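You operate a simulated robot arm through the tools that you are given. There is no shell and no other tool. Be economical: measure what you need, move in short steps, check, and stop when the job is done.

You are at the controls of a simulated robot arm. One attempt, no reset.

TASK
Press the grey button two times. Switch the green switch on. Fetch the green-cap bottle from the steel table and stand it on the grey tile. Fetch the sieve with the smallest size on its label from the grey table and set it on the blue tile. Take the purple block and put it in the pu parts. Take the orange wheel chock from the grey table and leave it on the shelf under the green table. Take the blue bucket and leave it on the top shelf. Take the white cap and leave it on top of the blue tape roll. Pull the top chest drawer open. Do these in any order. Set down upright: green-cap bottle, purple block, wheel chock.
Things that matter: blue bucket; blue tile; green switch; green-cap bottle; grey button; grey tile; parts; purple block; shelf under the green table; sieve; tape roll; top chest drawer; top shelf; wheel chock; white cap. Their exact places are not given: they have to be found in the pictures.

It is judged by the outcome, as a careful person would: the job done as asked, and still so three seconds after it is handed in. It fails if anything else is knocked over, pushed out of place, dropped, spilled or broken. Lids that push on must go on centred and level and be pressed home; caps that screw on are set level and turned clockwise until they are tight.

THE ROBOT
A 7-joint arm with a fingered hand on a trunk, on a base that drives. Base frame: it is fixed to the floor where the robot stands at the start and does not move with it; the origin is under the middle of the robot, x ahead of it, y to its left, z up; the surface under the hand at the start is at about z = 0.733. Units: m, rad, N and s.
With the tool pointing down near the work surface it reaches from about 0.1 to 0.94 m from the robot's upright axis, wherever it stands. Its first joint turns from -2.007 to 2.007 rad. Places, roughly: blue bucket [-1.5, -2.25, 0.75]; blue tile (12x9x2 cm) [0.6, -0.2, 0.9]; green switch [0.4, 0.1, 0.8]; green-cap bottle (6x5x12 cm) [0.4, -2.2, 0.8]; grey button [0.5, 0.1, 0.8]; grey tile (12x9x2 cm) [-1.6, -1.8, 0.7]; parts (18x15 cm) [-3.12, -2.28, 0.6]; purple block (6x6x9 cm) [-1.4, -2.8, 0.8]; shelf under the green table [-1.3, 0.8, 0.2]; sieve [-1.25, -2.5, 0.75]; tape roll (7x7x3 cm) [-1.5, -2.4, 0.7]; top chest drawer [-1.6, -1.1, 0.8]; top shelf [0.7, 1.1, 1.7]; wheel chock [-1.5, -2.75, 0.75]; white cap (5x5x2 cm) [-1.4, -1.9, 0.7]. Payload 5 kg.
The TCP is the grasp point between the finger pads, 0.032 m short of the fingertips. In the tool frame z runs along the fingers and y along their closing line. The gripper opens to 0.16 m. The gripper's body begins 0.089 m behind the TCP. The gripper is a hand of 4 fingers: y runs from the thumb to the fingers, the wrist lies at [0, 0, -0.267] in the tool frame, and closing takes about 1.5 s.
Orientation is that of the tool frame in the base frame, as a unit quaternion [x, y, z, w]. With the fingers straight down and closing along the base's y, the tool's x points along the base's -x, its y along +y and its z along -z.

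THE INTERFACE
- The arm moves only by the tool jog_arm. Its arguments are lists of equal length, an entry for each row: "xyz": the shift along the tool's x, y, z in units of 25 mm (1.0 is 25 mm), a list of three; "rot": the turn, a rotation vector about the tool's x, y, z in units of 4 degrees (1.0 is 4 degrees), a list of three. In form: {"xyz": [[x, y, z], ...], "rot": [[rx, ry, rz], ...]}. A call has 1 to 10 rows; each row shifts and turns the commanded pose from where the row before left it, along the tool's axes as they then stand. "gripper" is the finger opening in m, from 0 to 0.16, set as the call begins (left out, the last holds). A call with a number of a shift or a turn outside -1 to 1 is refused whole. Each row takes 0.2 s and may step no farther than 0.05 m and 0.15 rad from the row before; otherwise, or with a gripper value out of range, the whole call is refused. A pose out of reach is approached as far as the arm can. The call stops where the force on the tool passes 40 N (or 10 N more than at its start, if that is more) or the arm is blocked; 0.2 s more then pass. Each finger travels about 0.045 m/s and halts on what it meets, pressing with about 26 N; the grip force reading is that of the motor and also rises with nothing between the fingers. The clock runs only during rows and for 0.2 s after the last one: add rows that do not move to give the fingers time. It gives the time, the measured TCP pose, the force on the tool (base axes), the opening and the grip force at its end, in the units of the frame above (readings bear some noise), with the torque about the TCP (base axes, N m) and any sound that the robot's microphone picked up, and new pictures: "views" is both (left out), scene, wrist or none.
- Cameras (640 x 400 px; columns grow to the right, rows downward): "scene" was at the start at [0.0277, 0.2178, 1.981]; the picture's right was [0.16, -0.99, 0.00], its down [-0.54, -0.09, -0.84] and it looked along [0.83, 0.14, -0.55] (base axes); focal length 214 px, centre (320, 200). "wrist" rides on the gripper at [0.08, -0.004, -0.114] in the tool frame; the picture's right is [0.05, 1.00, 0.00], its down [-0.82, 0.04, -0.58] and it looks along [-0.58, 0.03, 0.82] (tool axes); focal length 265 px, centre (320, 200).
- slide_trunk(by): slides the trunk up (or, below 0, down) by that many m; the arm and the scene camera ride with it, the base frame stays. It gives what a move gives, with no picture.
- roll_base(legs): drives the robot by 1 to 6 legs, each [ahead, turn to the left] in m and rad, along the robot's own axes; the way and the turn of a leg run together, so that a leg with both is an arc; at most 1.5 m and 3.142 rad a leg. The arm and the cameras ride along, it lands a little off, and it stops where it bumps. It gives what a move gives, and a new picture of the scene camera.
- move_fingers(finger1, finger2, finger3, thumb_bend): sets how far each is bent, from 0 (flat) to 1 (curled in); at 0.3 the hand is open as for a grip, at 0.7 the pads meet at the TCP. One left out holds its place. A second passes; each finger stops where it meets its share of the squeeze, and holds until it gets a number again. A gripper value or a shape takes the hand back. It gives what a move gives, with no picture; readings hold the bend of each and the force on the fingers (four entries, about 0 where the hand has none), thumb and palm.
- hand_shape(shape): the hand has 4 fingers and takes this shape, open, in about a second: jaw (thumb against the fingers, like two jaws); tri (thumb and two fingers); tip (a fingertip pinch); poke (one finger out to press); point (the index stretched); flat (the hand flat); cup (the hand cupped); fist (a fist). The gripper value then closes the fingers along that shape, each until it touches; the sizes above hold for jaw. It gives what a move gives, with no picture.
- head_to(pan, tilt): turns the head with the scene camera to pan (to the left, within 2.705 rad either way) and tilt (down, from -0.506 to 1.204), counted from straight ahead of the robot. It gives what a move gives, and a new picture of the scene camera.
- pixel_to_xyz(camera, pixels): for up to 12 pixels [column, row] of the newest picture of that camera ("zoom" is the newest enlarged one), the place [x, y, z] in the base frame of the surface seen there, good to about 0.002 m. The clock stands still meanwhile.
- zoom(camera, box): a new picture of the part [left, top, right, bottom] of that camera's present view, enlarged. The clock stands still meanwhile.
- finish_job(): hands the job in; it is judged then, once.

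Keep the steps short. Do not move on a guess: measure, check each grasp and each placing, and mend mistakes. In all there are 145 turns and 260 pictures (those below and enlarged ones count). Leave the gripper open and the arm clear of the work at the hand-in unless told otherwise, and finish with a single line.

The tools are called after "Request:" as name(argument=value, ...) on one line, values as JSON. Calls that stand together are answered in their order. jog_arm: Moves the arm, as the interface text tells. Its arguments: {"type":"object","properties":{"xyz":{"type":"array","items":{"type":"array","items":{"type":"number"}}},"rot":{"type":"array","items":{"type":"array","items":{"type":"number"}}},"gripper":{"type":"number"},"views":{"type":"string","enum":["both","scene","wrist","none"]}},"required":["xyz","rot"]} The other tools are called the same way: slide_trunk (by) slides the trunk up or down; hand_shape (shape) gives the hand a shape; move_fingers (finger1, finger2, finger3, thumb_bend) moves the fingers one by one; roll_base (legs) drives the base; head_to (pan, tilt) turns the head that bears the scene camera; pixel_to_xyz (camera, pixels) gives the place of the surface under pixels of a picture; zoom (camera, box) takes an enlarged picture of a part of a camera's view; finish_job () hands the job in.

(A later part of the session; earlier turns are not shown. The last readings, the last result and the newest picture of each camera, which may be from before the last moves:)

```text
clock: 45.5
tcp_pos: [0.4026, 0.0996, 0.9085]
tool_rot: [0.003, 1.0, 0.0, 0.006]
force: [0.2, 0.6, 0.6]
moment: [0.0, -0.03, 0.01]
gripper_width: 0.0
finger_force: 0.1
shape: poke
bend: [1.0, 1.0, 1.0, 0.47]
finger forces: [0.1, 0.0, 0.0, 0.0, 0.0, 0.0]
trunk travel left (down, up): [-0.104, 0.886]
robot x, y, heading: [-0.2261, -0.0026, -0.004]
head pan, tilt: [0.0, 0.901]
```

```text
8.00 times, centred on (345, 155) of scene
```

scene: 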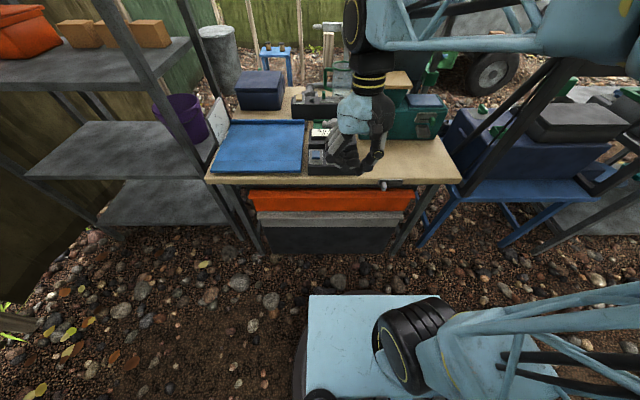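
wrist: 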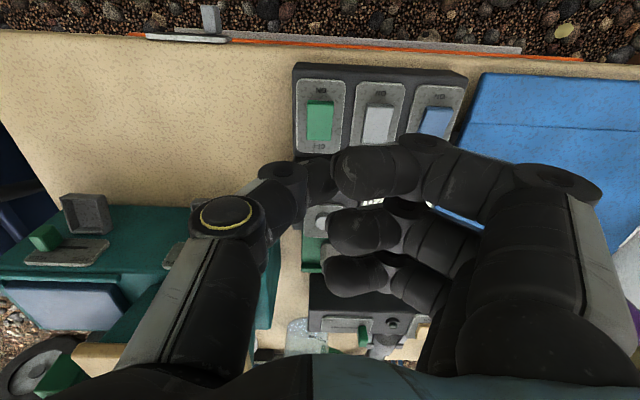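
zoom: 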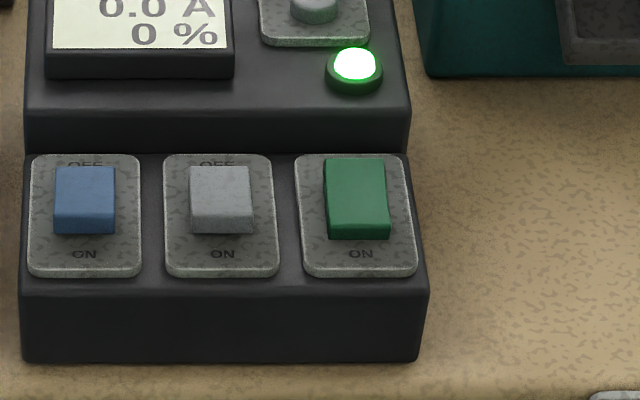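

Green rocker now is down at ON. Next, look at the right side aisle.

Request:
slide_trunk(by=0.4)

Request:
head_to(pan=-1.6, tilt=0.75)

Request:
head_to(pan=-2.4, tilt=0.6)

```text
clock: 49.3
tcp_pos: [0.4025, 0.0987, 1.3067]
tool_rot: [0.004, 1.0, -0.001, 0.005]
force: [-0.3, -0.6, 0.6]
moment: [-0.03, 0.02, 0.0]
gripper_width: 0.0
finger_force: 0.0
shape: poke
bend: [1.0, 1.0, 1.0, 0.47]
finger forces: [0.0, 0.0, 0.1, 0.0, 0.0, 0.1]
trunk travel left (down, up): [-0.504, 0.486]
robot x, y, heading: [-0.2277, -0.0004, -0.001]
head pan, tilt: [0.0, 0.901]
```

```text
clock: 51.0
tcp_pos: [0.4019, 0.099, 1.3081]
tool_rot: [0.004, 1.0, -0.001, 0.006]
force: [0.0, 0.6, 0.5]
moment: [0.02, -0.01, -0.03]
gripper_width: 0.0002
finger_force: 0.1
shape: poke
bend: [1.0, 1.0, 1.0, 0.47]
finger forces: [0.1, 0.0, 0.1, 0.1, 0.0, 0.0]
trunk travel left (down, up): [-0.504, 0.486]
robot x, y, heading: [-0.226, -0.0007, -0.001]
head pan, tilt: [-1.6, 0.75]
```

scene: 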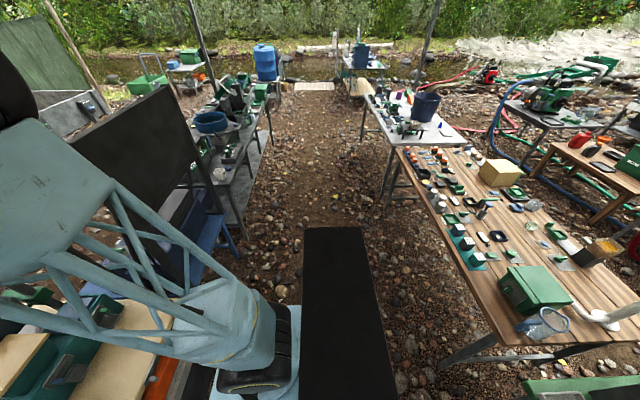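

```text
clock: 52.1
tcp_pos: [0.4025, 0.0986, 1.3082]
tool_rot: [0.003, 1.0, -0.001, 0.006]
force: [0.7, -0.6, -0.9]
moment: [-0.01, 0.01, -0.01]
gripper_width: 0.0001
finger_force: 0.1
shape: poke
bend: [1.0, 1.0, 1.0, 0.47]
finger forces: [0.0, 0.1, 0.0, 0.0, 0.0, 0.0]
trunk travel left (down, up): [-0.504, 0.486]
robot x, y, heading: [-0.2266, 0.0021, -0.006]
head pan, tilt: [-2.4, 0.6]
```

scene: 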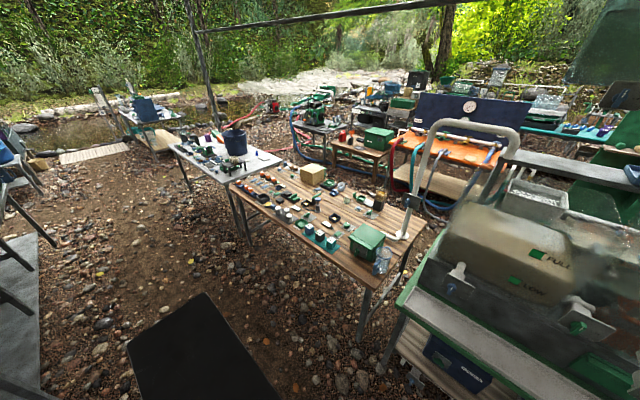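

Request:
pixel_to_xyz(camera="scene", pixels=[[175, 150], [228, 185], [365, 285], [285, 158], [398, 330], [15, 150], [36, 240], [0, 250], [160, 340], [250, 320], [60, 160], [185, 120]])

Request:
zoom(camera="scene", box=[160, 110, 400, 280])

Request:
head_to(pan=-1.5, tilt=0.5)

Request:
zoom(camera="scene", box=[160, 80, 320, 240])

Request:
pixel_to_xyz(camera="scene", pixels=[[235, 130], [255, 170], [230, 200], [300, 90], [350, 85], [420, 110], [420, 150], [430, 190], [300, 250], [330, 200], [320, 80], [205, 230]])

```text
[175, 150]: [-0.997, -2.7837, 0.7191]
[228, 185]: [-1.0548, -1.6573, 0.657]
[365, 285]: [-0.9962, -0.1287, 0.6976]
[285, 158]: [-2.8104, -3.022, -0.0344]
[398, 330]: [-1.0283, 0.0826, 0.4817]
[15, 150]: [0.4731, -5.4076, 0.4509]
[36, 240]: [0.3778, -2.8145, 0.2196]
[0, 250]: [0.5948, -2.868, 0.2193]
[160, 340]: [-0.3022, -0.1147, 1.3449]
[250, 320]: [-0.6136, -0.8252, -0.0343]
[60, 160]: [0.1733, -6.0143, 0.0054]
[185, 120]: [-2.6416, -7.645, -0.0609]
```

```text
2.35 times, centred on (280, 195) of scene
```

zoom: 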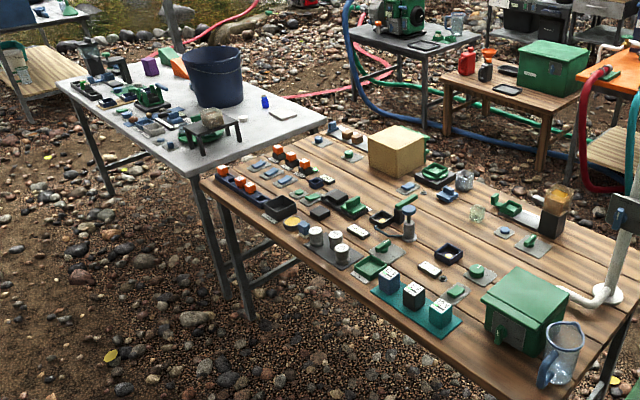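

```text
clock: 53.3
tcp_pos: [0.4017, 0.0995, 1.3085]
tool_rot: [0.004, 1.0, -0.001, 0.006]
force: [-0.9, -0.4, 0.4]
moment: [0.03, -0.02, -0.03]
gripper_width: 0.0
finger_force: 0.0
shape: poke
bend: [1.0, 1.0, 1.0, 0.47]
finger forces: [0.0, 0.0, 0.1, 0.0, 0.1, 0.0]
trunk travel left (down, up): [-0.504, 0.486]
robot x, y, heading: [-0.2271, 0.0002, 0.002]
head pan, tilt: [-1.499, 0.499]
```

scene: 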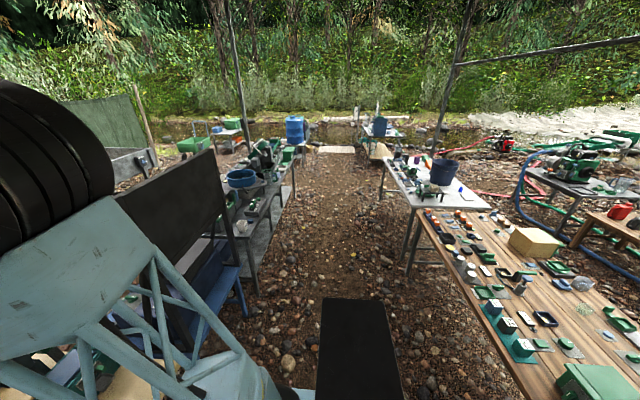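

```text
2.50 times, centred on (240, 160) of scene
```

zoom: 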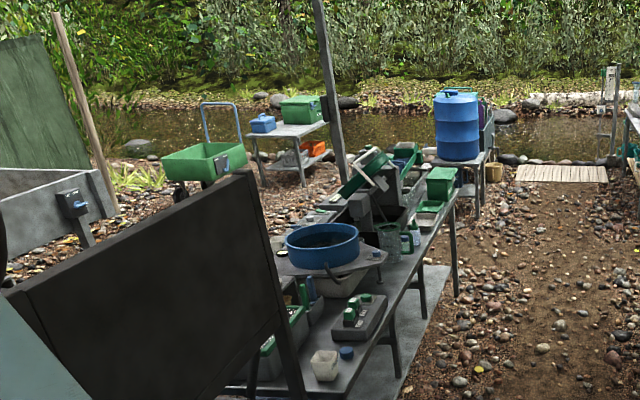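

```text
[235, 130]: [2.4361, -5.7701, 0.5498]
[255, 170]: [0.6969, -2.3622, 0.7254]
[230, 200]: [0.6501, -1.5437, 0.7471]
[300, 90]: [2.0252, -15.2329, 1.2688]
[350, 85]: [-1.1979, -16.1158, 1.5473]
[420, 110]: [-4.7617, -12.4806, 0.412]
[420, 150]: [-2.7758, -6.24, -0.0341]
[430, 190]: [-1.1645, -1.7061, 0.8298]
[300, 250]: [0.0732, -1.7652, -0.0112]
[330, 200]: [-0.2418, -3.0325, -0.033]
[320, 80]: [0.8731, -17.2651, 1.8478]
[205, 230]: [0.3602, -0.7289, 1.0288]
```

Aisle is clear (x −0.95…0.35). I'll turn right and drive down it at height.

Request:
slide_trunk(by=0.25)

Request:
roll_base(legs=[[0, -1.571], [1.2, 0], [0.9, 0]])

Request:
head_to(pan=1.4, tilt=0.8)

Request:
head_to(pan=-1.3, tilt=0.75)

```text
clock: 55.9
tcp_pos: [0.4022, 0.099, 1.558]
tool_rot: [0.003, 1.0, -0.001, 0.006]
force: [0.5, -0.5, 0.0]
moment: [-0.01, 0.03, -0.01]
gripper_width: 0.0002
finger_force: 0.1
shape: poke
bend: [1.0, 1.0, 1.0, 0.47]
finger forces: [0.1, 0.0, 0.0, 0.0, 0.0, 0.0]
trunk travel left (down, up): [-0.754, 0.236]
robot x, y, heading: [-0.2266, -0.001, -0.005]
head pan, tilt: [-1.499, 0.499]
```

```text
clock: 70.3
tcp_pos: [-0.1458, -2.7347, 1.5568]
tool_rot: [0.718, 0.696, -0.004, 0.003]
force: [0.5, 0.1, -1.5]
moment: [0.02, 0.01, 0.0]
gripper_width: 0.0001
finger_force: 0.0
shape: poke
bend: [1.0, 1.0, 1.0, 0.47]
finger forces: [0.0, 0.1, 0.0, 0.0, 0.0, 0.0]
trunk travel left (down, up): [-0.754, 0.236]
robot x, y, heading: [-0.2314, -2.1011, -1.595]
head pan, tilt: [-1.499, 0.499]
```

scene: 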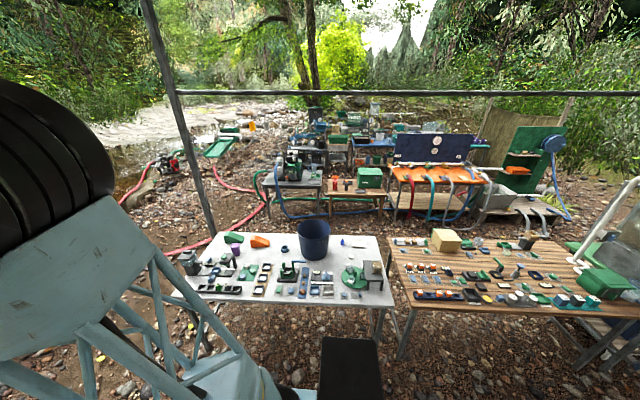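

```text
clock: 72.8
tcp_pos: [-0.1463, -2.7349, 1.557]
tool_rot: [0.717, 0.697, -0.005, 0.004]
force: [-1.2, -0.8, -0.5]
moment: [0.0, -0.06, -0.04]
gripper_width: 0.0
finger_force: 0.0
shape: poke
bend: [1.0, 1.0, 1.0, 0.47]
finger forces: [0.1, 0.0, 0.1, 0.1, 0.1, 0.0]
trunk travel left (down, up): [-0.754, 0.236]
robot x, y, heading: [-0.2304, -2.1021, -1.594]
head pan, tilt: [1.4, 0.799]
```

scene: 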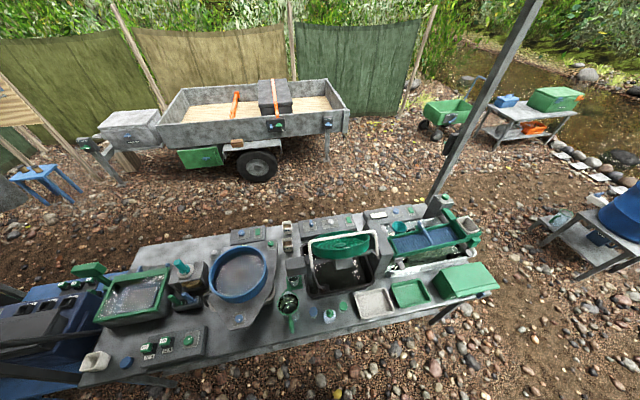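

```text
clock: 75.2
tcp_pos: [-0.1453, -2.734, 1.5579]
tool_rot: [0.717, 0.697, -0.005, 0.003]
force: [0.2, -0.2, 0.0]
moment: [0.0, -0.03, 0.02]
gripper_width: 0.0001
finger_force: 0.1
shape: poke
bend: [1.0, 1.0, 1.0, 0.47]
finger forces: [0.0, 0.1, 0.1, 0.1, 0.0, 0.0]
trunk travel left (down, up): [-0.754, 0.236]
robot x, y, heading: [-0.2291, -2.104, -1.597]
head pan, tilt: [-1.3, 0.75]
```

scene: 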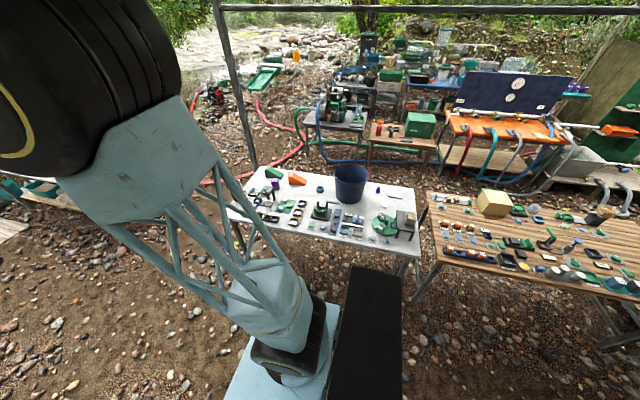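

Request:
roll_base(legs=[[0, 1.595]])

Request:
head_to(pan=0.1, tilt=1.0)

Request:
zoom(camera="scene", box=[220, 60, 460, 230])

```text
clock: 79.7
tcp_pos: [0.3982, -2.0003, 1.5588]
tool_rot: [0.001, 1.0, 0.0, 0.006]
force: [0.9, -0.3, 0.2]
moment: [0.02, -0.03, -0.02]
gripper_width: 0.0
finger_force: 0.1
shape: poke
bend: [1.0, 1.0, 1.0, 0.47]
finger forces: [0.0, 0.1, 0.0, 0.1, 0.0, 0.0]
trunk travel left (down, up): [-0.754, 0.236]
robot x, y, heading: [-0.2315, -2.1042, 0.003]
head pan, tilt: [-1.3, 0.75]
```

scene: 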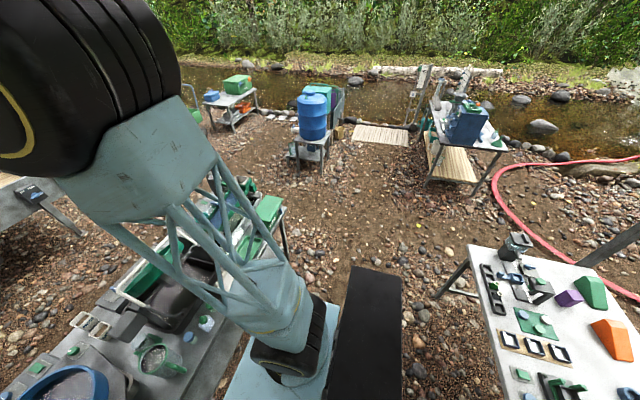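

```text
clock: 81.2
tcp_pos: [0.3973, -2.0004, 1.5581]
tool_rot: [0.0, 1.0, -0.001, 0.006]
force: [-0.6, -0.3, -0.4]
moment: [-0.01, 0.01, -0.03]
gripper_width: 0.0
finger_force: 0.1
shape: poke
bend: [1.0, 1.0, 1.0, 0.47]
finger forces: [0.0, 0.0, 0.0, 0.0, 0.1, 0.0]
trunk travel left (down, up): [-0.754, 0.236]
robot x, y, heading: [-0.2297, -2.1042, 0.003]
head pan, tilt: [0.099, 1.0]
```

scene: 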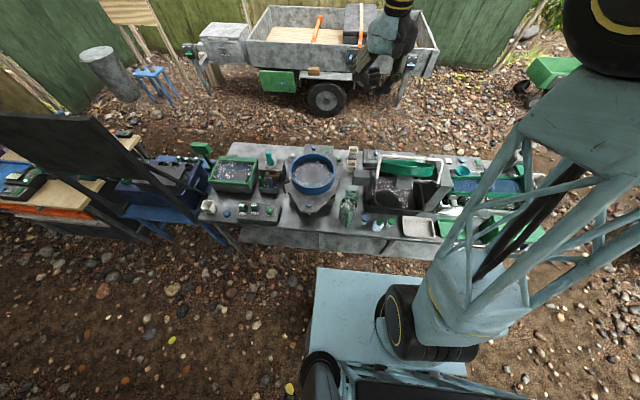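

```text
2.35 times, centred on (340, 145) of scene
```

zoom: 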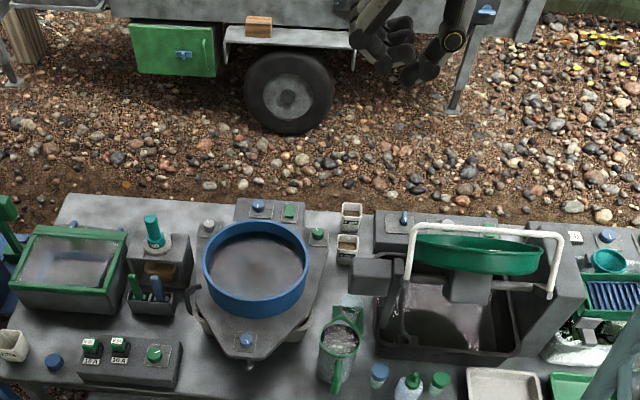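

Request:
zoom(camera="scene", box=[360, 205, 412, 240])

Request:
pixel_to_xyz(camera="scene", pixels=[[365, 220], [378, 222], [391, 221], [352, 212], [404, 227], [391, 228], [345, 225], [385, 240]])

```text
11.43 times, centred on (386, 222) of scene
```

zoom: 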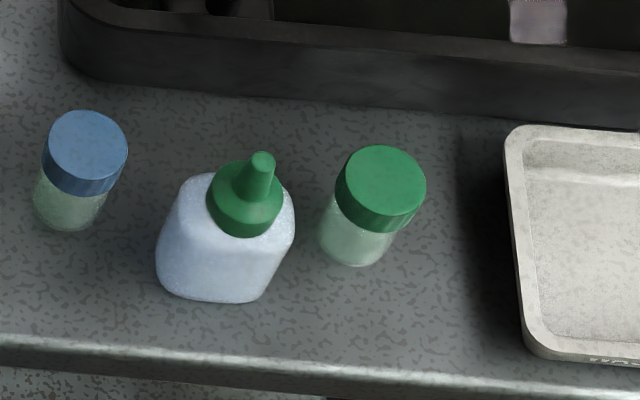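

```text
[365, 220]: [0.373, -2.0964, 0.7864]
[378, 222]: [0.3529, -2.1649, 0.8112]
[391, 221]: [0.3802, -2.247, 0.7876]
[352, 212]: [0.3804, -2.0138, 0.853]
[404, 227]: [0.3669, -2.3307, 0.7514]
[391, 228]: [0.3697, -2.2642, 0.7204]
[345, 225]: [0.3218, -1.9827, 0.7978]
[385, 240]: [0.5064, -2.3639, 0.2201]
```

Request:
pixel_to_xyz(camera="zoom", pixels=[[262, 165], [245, 215], [190, 190], [280, 200], [210, 295], [170, 270], [262, 60], [262, 98], [262, 115], [85, 140], [380, 170], [240, 335]])

```text
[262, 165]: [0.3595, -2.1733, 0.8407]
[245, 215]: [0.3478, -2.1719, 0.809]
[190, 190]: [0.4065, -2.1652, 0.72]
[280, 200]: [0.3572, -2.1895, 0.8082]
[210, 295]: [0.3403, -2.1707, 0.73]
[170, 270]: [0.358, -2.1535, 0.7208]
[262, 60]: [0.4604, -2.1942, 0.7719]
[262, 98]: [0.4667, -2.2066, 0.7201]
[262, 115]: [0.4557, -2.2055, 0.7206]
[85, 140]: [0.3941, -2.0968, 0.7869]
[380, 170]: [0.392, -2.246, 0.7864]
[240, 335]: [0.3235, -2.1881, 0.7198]
```

The white squeeze bottle with green cap (12 cm tall) is the one, centred ≈(0.363,−2.175). I'll grip front-to-back (closing along x). Shape jaw, shift over it and turn the tool +90° up high.

Request:
hand_shape(shape="jaw")

Request:
jog_arm(xyz=[[0.4, -1, 0], [0.4, -1, 0], [0.4, -1, 0], [0.2, -1, 0], [0, -1, 0], [0, -1, 0], [0, -1, 0]], rot=[[0, 0, 0], [0, 0, 0], [0, 0, 0], [0, 0, 0], [0, 0, 0], [0, 0, 0], [0, 0, 0]], views="none")

Request:
jog_arm(xyz=[[0, 0, 0], [0, 0, 0], [0, 0, 0], [0, 0, 0], [0, 0, 0], [0, 0, 0], [0, 0, 0], [0, 0, 0], [0, 0, 0], [0, 0, 0]], rot=[[0, 0, 1], [0, 0, 1], [0, 0, 1], [0, 0, 1], [0, 0, 1], [0, 0, 1], [0, 0, 1], [0, 0, 1], [0, 0, 1], [0, 0, 1]], views="none")

Request:
jog_arm(xyz=[[0, 0, 0], [0, 0, 0], [0, 0, 0], [0, 0, 0], [0, 0, 0], [0, 0, 0], [0, 0, 0], [0, 0, 0], [0, 0, 0], [0, 0, 0]], rot=[[0, 0, 1], [0, 0, 1], [0, 0, 1], [0, 0, 1], [0, 0, 1], [0, 0, 1], [0, 0, 1], [0, 0, 1], [0, 0, 1], [0, 0, 1]], views="none")

Request:
jog_arm(xyz=[[0, 0, 0], [0, 0, 0], [0, 0, 0]], rot=[[0, 0, 1], [0, 0, 1], [0, 0, 0.5]], views="both")

```text
clock: 82.1
tcp_pos: [0.397, -2.0006, 1.5583]
tool_rot: [0.001, 1.0, -0.001, 0.006]
force: [0.0, 0.2, 0.6]
moment: [0.04, 0.02, -0.03]
gripper_width: 0.16
finger_force: 0.0
shape: jaw
bend: [0.3, 0.3, 0.3, 0.3]
finger forces: [0.1, 0.1, 0.0, 0.0, 0.0, 0.1]
trunk travel left (down, up): [-0.754, 0.236]
robot x, y, heading: [-0.232, -2.1009, 0.003]
head pan, tilt: [0.099, 1.0]
```

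```text
clock: 83.7
tcp_pos: [0.3634, -2.1766, 1.5597]
tool_rot: [0.0, 1.0, -0.001, 0.006]
force: [-0.5, -0.7, -1.7]
moment: [0.05, -0.02, 0.01]
gripper_width: 0.1598
finger_force: 0.0
shape: jaw
bend: [0.3, 0.3, 0.3, 0.3]
finger forces: [0.0, 0.0, 0.1, 0.0, 0.0, 0.0]
trunk travel left (down, up): [-0.754, 0.236]
robot x, y, heading: [-0.2301, -2.1013, 0.004]
head pan, tilt: [0.099, 1.0]
```

```text
clock: 85.9
tcp_pos: [0.3621, -2.1749, 1.5591]
tool_rot: [0.343, 0.939, 0.001, 0.007]
force: [0.1, 0.1, 0.1]
moment: [0.03, 0.0, 0.01]
gripper_width: 0.1598
finger_force: 0.0
shape: jaw
bend: [0.3, 0.3, 0.3, 0.3]
finger forces: [0.1, 0.0, 0.0, 0.0, 0.0, 0.1]
trunk travel left (down, up): [-0.754, 0.236]
robot x, y, heading: [-0.2323, -2.1062, 0.003]
head pan, tilt: [0.099, 1.0]
```

```text
clock: 88.1
tcp_pos: [0.3634, -2.1747, 1.5579]
tool_rot: [0.644, 0.765, 0.002, 0.004]
force: [-0.7, -0.2, -0.4]
moment: [0.02, 0.02, 0.02]
gripper_width: 0.16
finger_force: 0.1
shape: jaw
bend: [0.3, 0.3, 0.3, 0.3]
finger forces: [0.1, 0.1, 0.0, 0.1, 0.1, 0.0]
trunk travel left (down, up): [-0.754, 0.236]
robot x, y, heading: [-0.2324, -2.1038, 0.0]
head pan, tilt: [0.099, 1.0]
```

```text
clock: 88.9
tcp_pos: [0.3627, -2.1753, 1.5585]
tool_rot: [0.708, 0.706, 0.003, 0.005]
force: [0.8, 0.0, 0.5]
moment: [0.0, 0.0, 0.02]
gripper_width: 0.1601
finger_force: 0.1
shape: jaw
bend: [0.3, 0.3, 0.3, 0.3]
finger forces: [0.1, 0.0, 0.0, 0.1, 0.0, 0.0]
trunk travel left (down, up): [-0.754, 0.236]
robot x, y, heading: [-0.2302, -2.1026, 0.003]
head pan, tilt: [0.099, 1.0]
```

scene: 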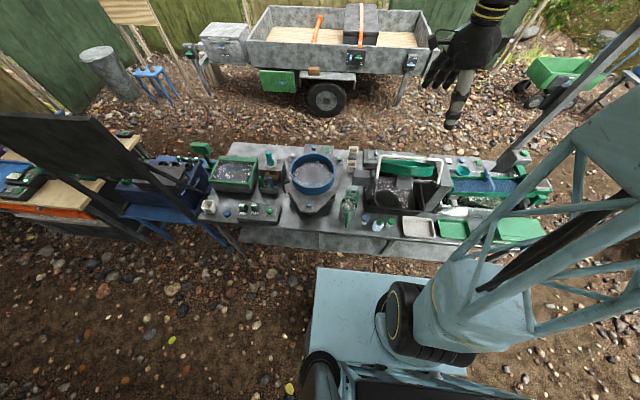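
wrist: 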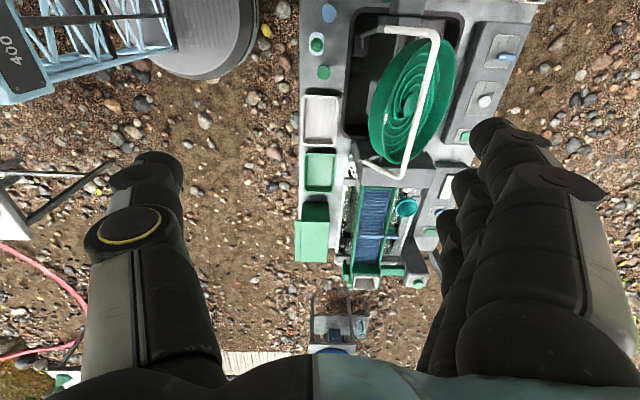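

Request:
pixel_to_xyz(camera="wrist", pixels=[[437, 60], [400, 30], [375, 170], [385, 100], [350, 60], [317, 43], [322, 14], [323, 73]])

Request:
slide_trunk(by=-0.4)

Request:
slide_trunk(by=-0.15)

Request:
jog_arm(xyz=[[0, 0, 0]], rot=[[0, 0, 0]], views="both")

```text
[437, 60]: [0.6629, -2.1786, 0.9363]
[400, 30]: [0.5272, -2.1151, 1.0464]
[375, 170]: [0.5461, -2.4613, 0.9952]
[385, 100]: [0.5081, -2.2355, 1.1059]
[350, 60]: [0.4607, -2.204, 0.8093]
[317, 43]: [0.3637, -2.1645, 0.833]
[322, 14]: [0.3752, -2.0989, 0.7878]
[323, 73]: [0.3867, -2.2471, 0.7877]
```

```text
clock: 92.8
tcp_pos: [0.3631, -2.1745, 1.1582]
tool_rot: [0.708, 0.706, 0.004, 0.005]
force: [0.0, 0.4, -0.8]
moment: [-0.01, 0.0, 0.0]
gripper_width: 0.1599
finger_force: 0.1
shape: jaw
bend: [0.3, 0.3, 0.3, 0.3]
finger forces: [0.0, 0.1, 0.0, 0.1, 0.1, 0.0]
trunk travel left (down, up): [-0.354, 0.636]
robot x, y, heading: [-0.2289, -2.1067, 0.005]
head pan, tilt: [0.099, 1.0]
```

```text
clock: 94.5
tcp_pos: [0.3626, -2.1757, 1.0081]
tool_rot: [0.707, 0.707, 0.004, 0.006]
force: [0.1, -0.4, -0.3]
moment: [0.0, -0.02, 0.02]
gripper_width: 0.1596
finger_force: 0.0
shape: jaw
bend: [0.3, 0.3, 0.3, 0.3]
finger forces: [0.1, 0.0, 0.0, 0.0, 0.0, 0.0]
trunk travel left (down, up): [-0.204, 0.786]
robot x, y, heading: [-0.2331, -2.1017, -0.001]
head pan, tilt: [0.099, 1.0]
```

```text
clock: 94.9
tcp_pos: [0.3626, -2.1756, 1.0086]
tool_rot: [0.707, 0.707, 0.004, 0.005]
force: [0.3, -0.7, -0.2]
moment: [-0.02, 0.03, 0.01]
gripper_width: 0.16
finger_force: 0.0
shape: jaw
bend: [0.3, 0.3, 0.3, 0.3]
finger forces: [0.0, 0.0, 0.1, 0.0, 0.0, 0.0]
trunk travel left (down, up): [-0.204, 0.786]
robot x, y, heading: [-0.2329, -2.1035, 0.0]
head pan, tilt: [0.099, 1.0]
```

scene: 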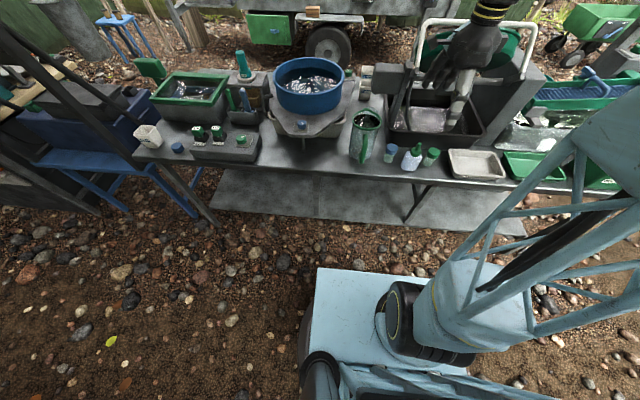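
wrist: 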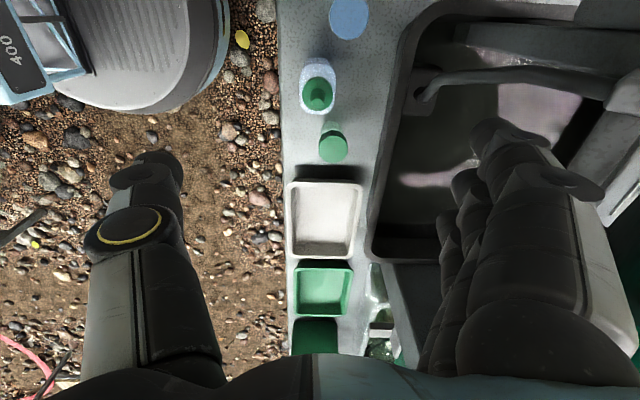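

Request:
zoom(camera="wrist", box=[270, 40, 370, 180])

Request:
pixel_to_xyz(camera="wrist", pixels=[[318, 88], [318, 110], [303, 85], [332, 85], [318, 62], [333, 140], [349, 15], [345, 100], [365, 150]])

```text
2.86 times, centred on (320, 110) of wrist
```

zoom: 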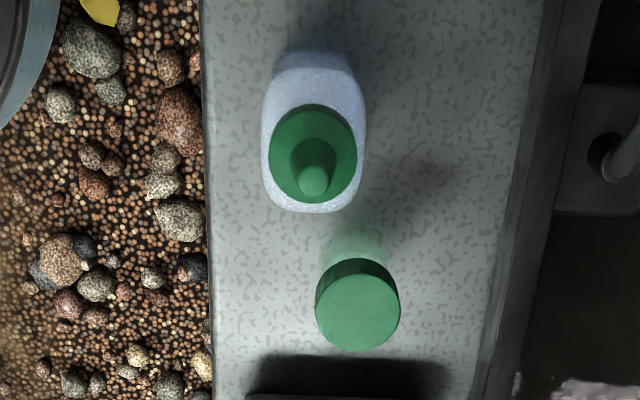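

```text
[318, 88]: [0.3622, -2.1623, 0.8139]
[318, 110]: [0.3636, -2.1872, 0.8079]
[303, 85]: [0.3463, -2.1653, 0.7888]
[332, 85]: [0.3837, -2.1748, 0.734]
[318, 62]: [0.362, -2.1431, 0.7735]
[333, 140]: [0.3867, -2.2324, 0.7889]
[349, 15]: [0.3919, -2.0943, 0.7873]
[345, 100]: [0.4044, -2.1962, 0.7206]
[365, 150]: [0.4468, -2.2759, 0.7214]
```

Request:
jog_arm(xyz=[[0.2, 0.05, 0], [0, 0, 1], [0, 0, 1], [0, 0, 1], [0, 0, 1], [0, 0, 1]], rot=[[0, 0, 0], [0, 0, 0], [0, 0, 0], [0, 0, 0], [0, 0, 0], [0, 0, 0]], gripper=0.11, views="both")

Request:
zoom(camera="scene", box=[350, 80, 480, 190])

```text
clock: 96.3
tcp_pos: [0.3654, -2.1722, 0.8828]
tool_rot: [0.708, 0.707, 0.003, 0.004]
force: [0.4, 0.3, 0.1]
moment: [0.0, -0.01, -0.01]
gripper_width: 0.1106
finger_force: 0.1
shape: jaw
bend: [0.67, 0.67, 0.67, 0.64]
finger forces: [0.1, 0.0, 0.1, 0.1, 0.0, 0.1]
trunk travel left (down, up): [-0.204, 0.786]
robot x, y, heading: [-0.2303, -2.1043, 0.006]
head pan, tilt: [0.099, 1.0]
```

scene: 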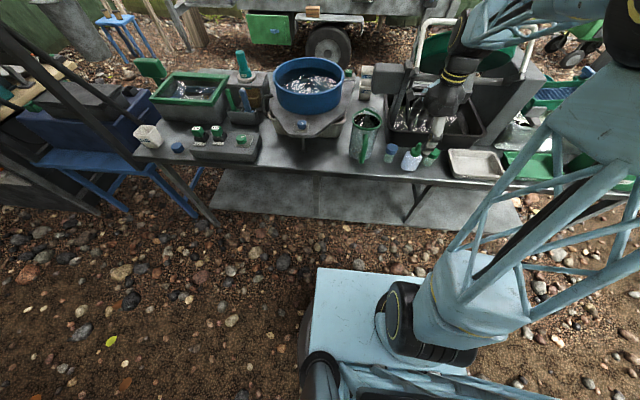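
wrist: 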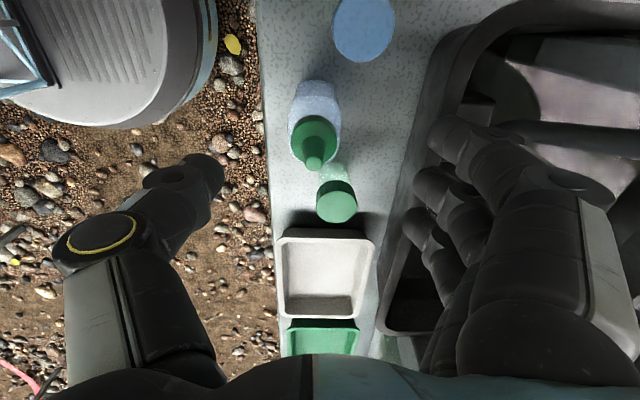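

```text
3.64 times, centred on (415, 135) of scene
```

zoom: 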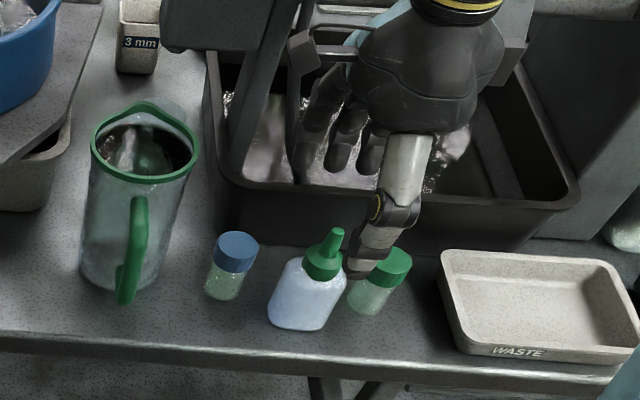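

Request:
pixel_to_xyz(camera="wrist", pixels=[[437, 130], [425, 180], [413, 222], [215, 165], [315, 160], [313, 128], [312, 90], [337, 195]])

```text
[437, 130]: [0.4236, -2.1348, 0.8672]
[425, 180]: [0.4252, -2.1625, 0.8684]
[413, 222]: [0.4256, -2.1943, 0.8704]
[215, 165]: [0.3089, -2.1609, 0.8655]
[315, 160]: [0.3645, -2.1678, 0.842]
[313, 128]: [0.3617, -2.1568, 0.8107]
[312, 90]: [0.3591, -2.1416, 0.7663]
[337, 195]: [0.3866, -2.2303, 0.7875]
```

Request:
jog_arm(xyz=[[0, 0, 0.9], [0, 0, 0.9], [0, 0, 0.9], [0, 0, 0.9], [0, 0, 0.8]], rot=[[0, 0, 0], [0, 0, 0], [0, 0, 0], [0, 0, 0], [0, 0, 0]], views="both")

Request:
zoom(camera="scene", box=[360, 120, 460, 190])

```text
clock: 97.5
tcp_pos: [0.3675, -2.1703, 0.775]
tool_rot: [0.708, 0.707, 0.004, 0.005]
force: [-1.2, -0.7, -0.5]
moment: [-0.02, -0.05, -0.03]
gripper_width: 0.1105
finger_force: 0.0
shape: jaw
bend: [0.67, 0.67, 0.67, 0.64]
finger forces: [0.0, 0.0, 0.0, 0.0, 0.0, 0.0]
trunk travel left (down, up): [-0.204, 0.786]
robot x, y, heading: [-0.2331, -2.1058, 0.008]
head pan, tilt: [0.099, 1.0]
```

scene: 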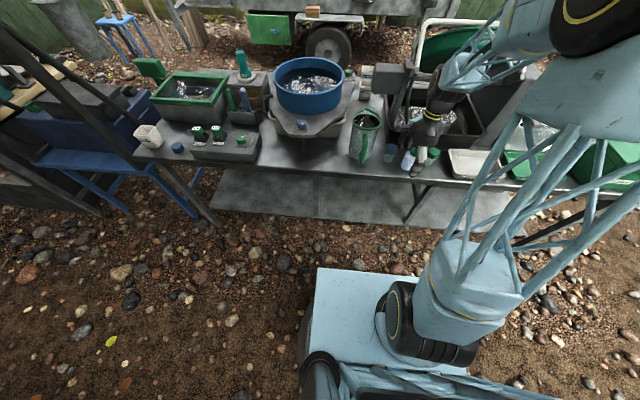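
wrist: 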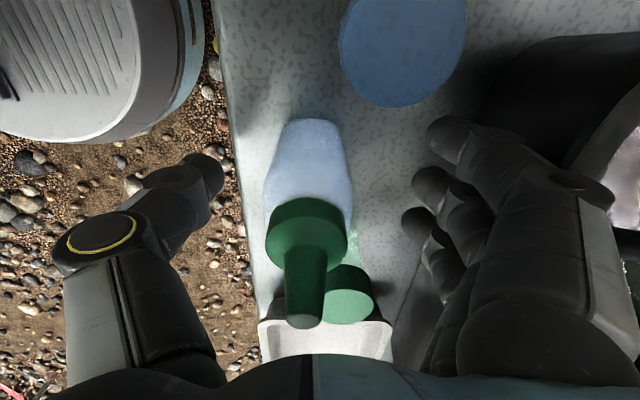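

```text
5.71 times, centred on (410, 155) of scene
```

zoom: 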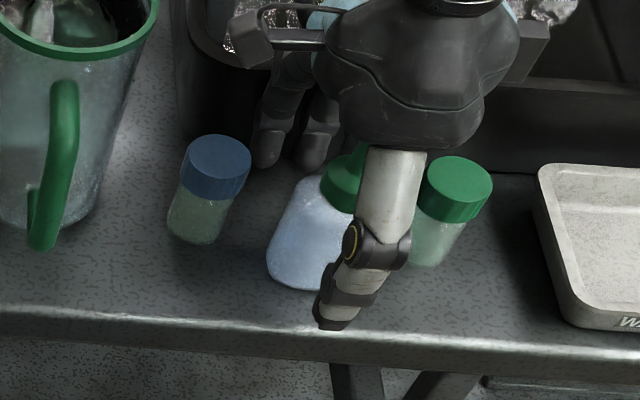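

Fingers straddle the bottle; closing.

Request:
jog_arm(xyz=[[0, 0, 0], [0, 0, 0], [0, 0, 0], [0, 0, 0], [0, 0, 0], [0, 0, 0], [0, 0, 0], [0, 0, 0]], rot=[[0, 0, 0], [0, 0, 0], [0, 0, 0], [0, 0, 0], [0, 0, 0], [0, 0, 0], [0, 0, 0], [0, 0, 0]], gripper=0.0, views="wrist")

Request:
jog_arm(xyz=[[0, 0, -0.5], [0, 0, -0.5], [0, 0, -1], [0, 0, -1], [0, 0, -1], [0, 0, -1]], rot=[[0, 0, 0], [0, 0, 0], [0, 0, 0], [0, 0, 0], [0, 0, 0], [0, 0, 0]], views="both")

```text
clock: 99.3
tcp_pos: [0.3687, -2.1707, 0.7737]
tool_rot: [0.708, 0.706, 0.004, 0.005]
force: [-0.1, -0.1, 0.0]
moment: [0.0, 0.01, -0.01]
gripper_width: 0.0331
finger_force: 26.0
shape: jaw
bend: [0.72, 0.73, 0.73, 0.7]
finger forces: [6.7, 7.7, 7.3, 0.0, 23.1, 0.0]
trunk travel left (down, up): [-0.204, 0.786]
robot x, y, heading: [-0.2299, -2.1034, 0.007]
head pan, tilt: [0.099, 1.0]
```

wrist: 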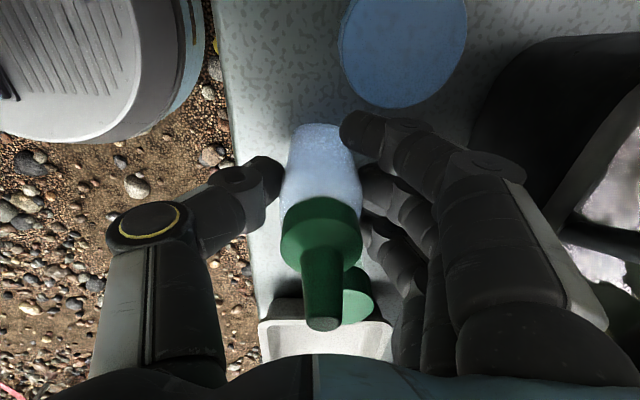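

```text
clock: 100.7
tcp_pos: [0.3669, -2.1704, 0.8976]
tool_rot: [0.708, 0.706, 0.004, 0.004]
force: [0.7, -0.4, -1.9]
moment: [0.01, 0.04, -0.01]
gripper_width: 0.0334
finger_force: 26.1
shape: jaw
bend: [0.72, 0.73, 0.73, 0.7]
finger forces: [6.9, 7.7, 7.3, 0.1, 23.3, 0.0]
trunk travel left (down, up): [-0.204, 0.786]
robot x, y, heading: [-0.2297, -2.1026, 0.003]
head pan, tilt: [0.099, 1.0]
```

scene: 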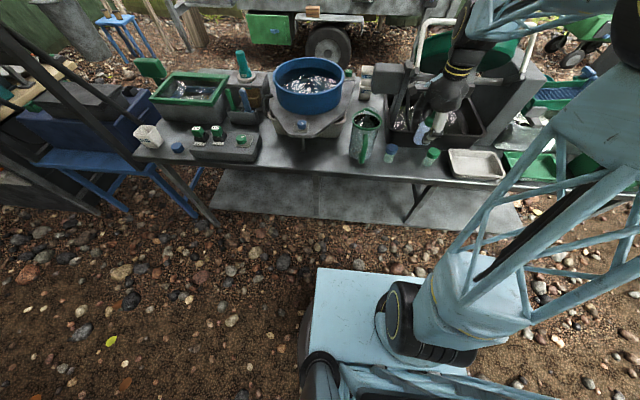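
wrist: 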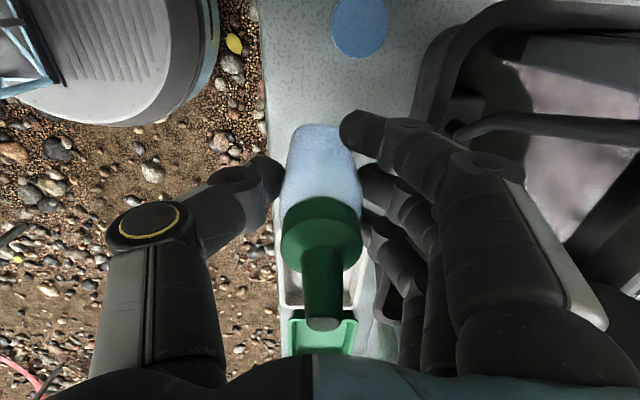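

Bottle held upright. Raise, turn around to the grey table.

Request:
slide_trunk(by=0.4)

Request:
roll_base(legs=[[0, -1.571], [0, -1.571]])

Request:
head_to(pan=0.0, tilt=0.75)

Request:
zoom(camera="scene", box=[160, 120, 480, 320])

```text
clock: 104.5
tcp_pos: [0.3664, -2.1715, 1.2981]
tool_rot: [0.708, 0.706, 0.004, 0.005]
force: [0.1, 0.8, 0.1]
moment: [-0.03, 0.02, 0.01]
gripper_width: 0.0334
finger_force: 26.1
shape: jaw
bend: [0.72, 0.73, 0.73, 0.7]
finger forces: [7.0, 7.7, 7.4, 0.1, 23.3, 0.0]
trunk travel left (down, up): [-0.604, 0.386]
robot x, y, heading: [-0.2307, -2.1032, 0.001]
head pan, tilt: [0.099, 1.0]
```

```text
clock: 112.9
tcp_pos: [-0.83, -2.0507, 1.2982]
tool_rot: [0.716, -0.698, -0.004, 0.003]
force: [-0.3, 0.4, -1.0]
moment: [0.02, 0.03, -0.02]
gripper_width: 0.0327
finger_force: 26.1
shape: jaw
bend: [0.72, 0.73, 0.73, 0.7]
finger forces: [7.1, 7.5, 7.6, 0.0, 22.6, 0.0]
trunk travel left (down, up): [-0.604, 0.386]
robot x, y, heading: [-0.2325, -2.1039, -3.108]
head pan, tilt: [0.099, 1.0]
```

scene: 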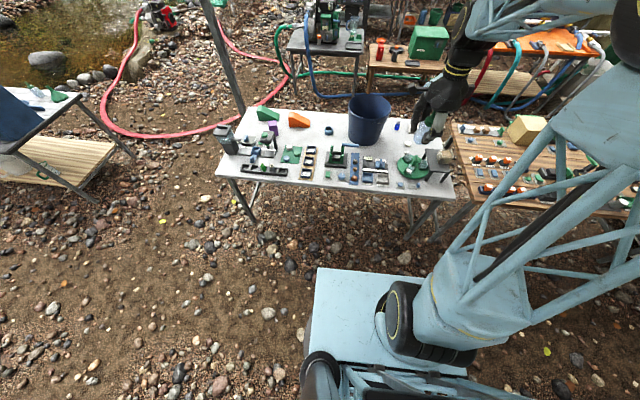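

```text
clock: 113.7
tcp_pos: [-0.83, -2.0507, 1.2979]
tool_rot: [0.716, -0.698, -0.005, 0.004]
force: [0.3, 0.4, -0.3]
moment: [-0.04, 0.0, 0.0]
gripper_width: 0.0327
finger_force: 26.1
shape: jaw
bend: [0.72, 0.73, 0.73, 0.7]
finger forces: [7.1, 7.5, 7.6, 0.0, 22.5, 0.0]
trunk travel left (down, up): [-0.604, 0.386]
robot x, y, heading: [-0.2316, -2.107, -3.11]
head pan, tilt: [0.0, 0.75]
```

scene: 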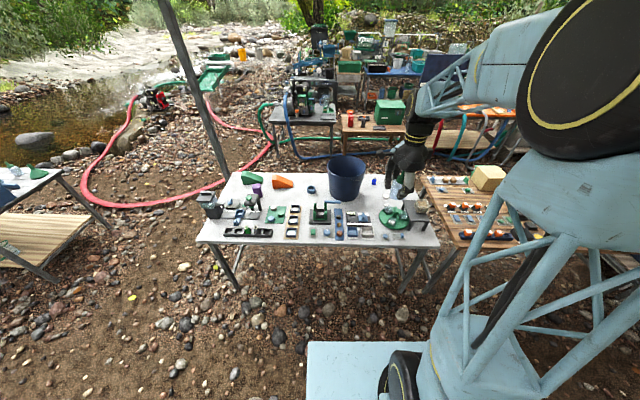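

```text
2.00 times, centred on (320, 220) of scene
```

zoom: 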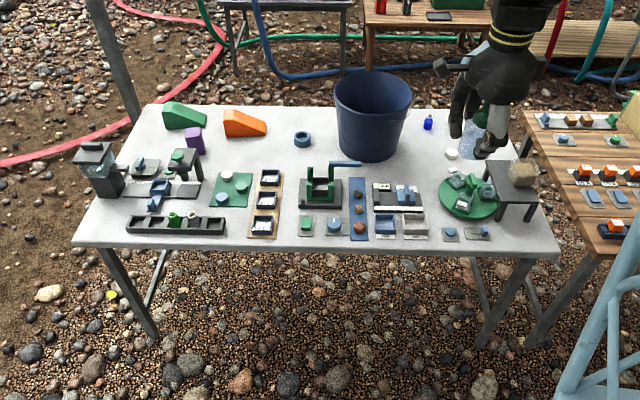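

Request:
roll_base(legs=[[0.38, -0.03]])

Request:
head_to(pan=-0.05, tilt=0.9)

Request:
zoom(camera="scene", box=[180, 60, 460, 235])

```text
clock: 116.1
tcp_pos: [-1.2076, -2.0417, 1.2982]
tool_rot: [0.707, -0.707, -0.004, 0.002]
force: [0.0, -0.1, 0.2]
moment: [-0.01, -0.03, 0.01]
gripper_width: 0.0325
finger_force: 26.0
shape: jaw
bend: [0.72, 0.73, 0.73, 0.7]
finger forces: [7.1, 7.5, 7.8, 0.0, 22.6, 0.1]
trunk travel left (down, up): [-0.604, 0.386]
robot x, y, heading: [-0.6075, -2.1081, -3.133]
head pan, tilt: [0.0, 0.75]
```

scene: 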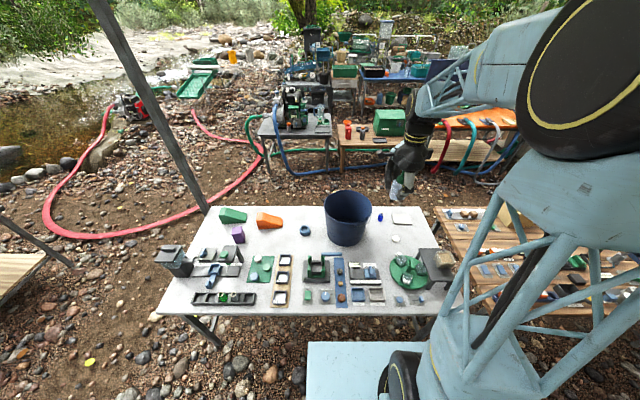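

```text
clock: 116.8
tcp_pos: [-1.208, -2.0427, 1.2978]
tool_rot: [-0.707, 0.707, 0.005, -0.004]
force: [-0.3, -0.2, -0.2]
moment: [0.02, -0.01, 0.05]
gripper_width: 0.0325
finger_force: 26.1
shape: jaw
bend: [0.72, 0.73, 0.73, 0.7]
finger forces: [7.1, 7.6, 7.7, 0.1, 22.7, 0.0]
trunk travel left (down, up): [-0.604, 0.386]
robot x, y, heading: [-0.6107, -2.1092, -3.135]
head pan, tilt: [-0.051, 0.901]
```

scene: 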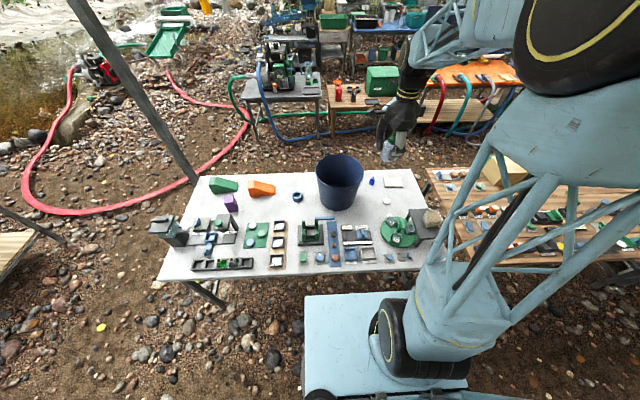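

```text
2.29 times, centred on (320, 148) of scene
```

zoom: 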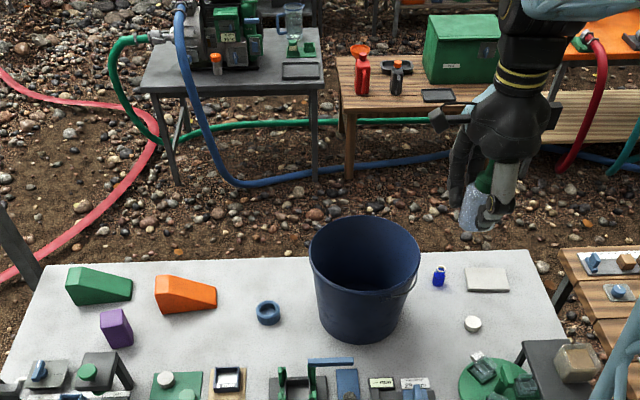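

Request:
pixel_to_xyz(camera="zoom", pixels=[[487, 278], [467, 268], [503, 268], [510, 290], [467, 290], [472, 323], [440, 270], [267, 308], [360, 225], [115, 318], [185, 285], [540, 350]])

Request:
zoom(camera="scene", box=[200, 200, 440, 280])

```text
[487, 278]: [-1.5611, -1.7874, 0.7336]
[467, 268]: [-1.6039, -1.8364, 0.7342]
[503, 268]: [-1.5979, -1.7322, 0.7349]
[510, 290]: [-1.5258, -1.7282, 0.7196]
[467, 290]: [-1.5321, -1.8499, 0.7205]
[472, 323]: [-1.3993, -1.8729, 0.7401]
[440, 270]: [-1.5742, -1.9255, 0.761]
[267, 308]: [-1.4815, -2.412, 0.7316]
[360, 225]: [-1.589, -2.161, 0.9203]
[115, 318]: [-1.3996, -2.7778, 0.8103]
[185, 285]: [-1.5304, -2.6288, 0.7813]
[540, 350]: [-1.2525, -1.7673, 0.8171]
```

```text
2.67 times, centred on (320, 240) of scene
```

zoom: 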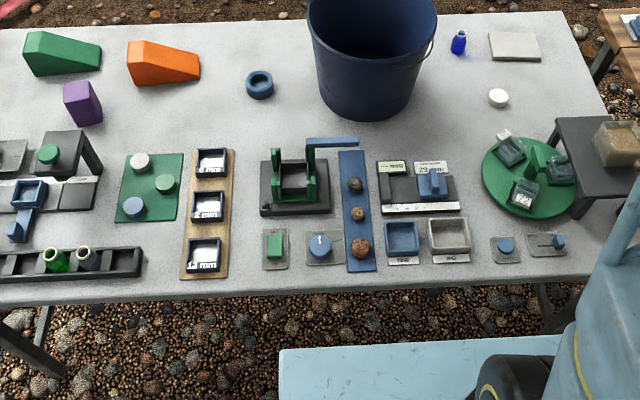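

Request:
roll_base(legs=[[0.13, 0]])

Request:
zoom(camera="scene", box=[180, 170, 460, 300])

```text
clock: 118.1
tcp_pos: [-1.3436, -2.0421, 1.2966]
tool_rot: [-0.706, 0.708, 0.004, -0.003]
force: [-0.3, -0.3, -1.4]
moment: [0.03, -0.06, 0.0]
gripper_width: 0.0329
finger_force: 26.2
shape: jaw
bend: [0.72, 0.73, 0.73, 0.7]
finger forces: [7.0, 7.7, 7.6, 0.0, 22.7, 0.1]
trunk travel left (down, up): [-0.604, 0.386]
robot x, y, heading: [-0.746, -2.112, -3.137]
head pan, tilt: [-0.051, 0.901]
```

scene: 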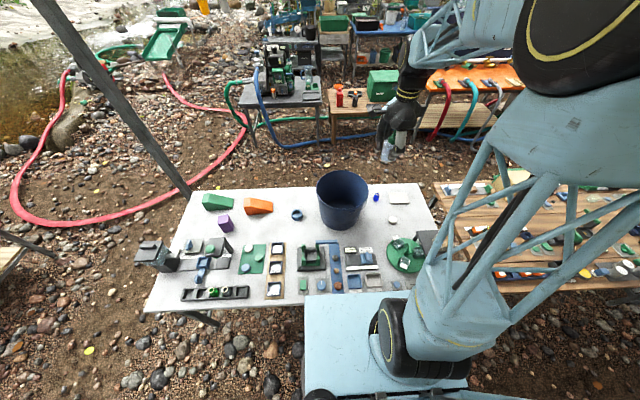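

```text
2.29 times, centred on (320, 235) of scene
```

zoom: 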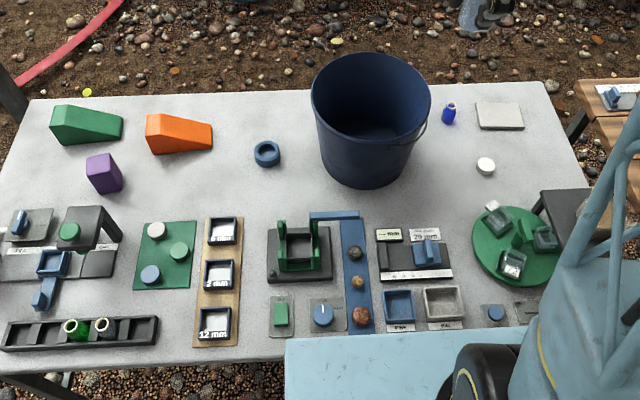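

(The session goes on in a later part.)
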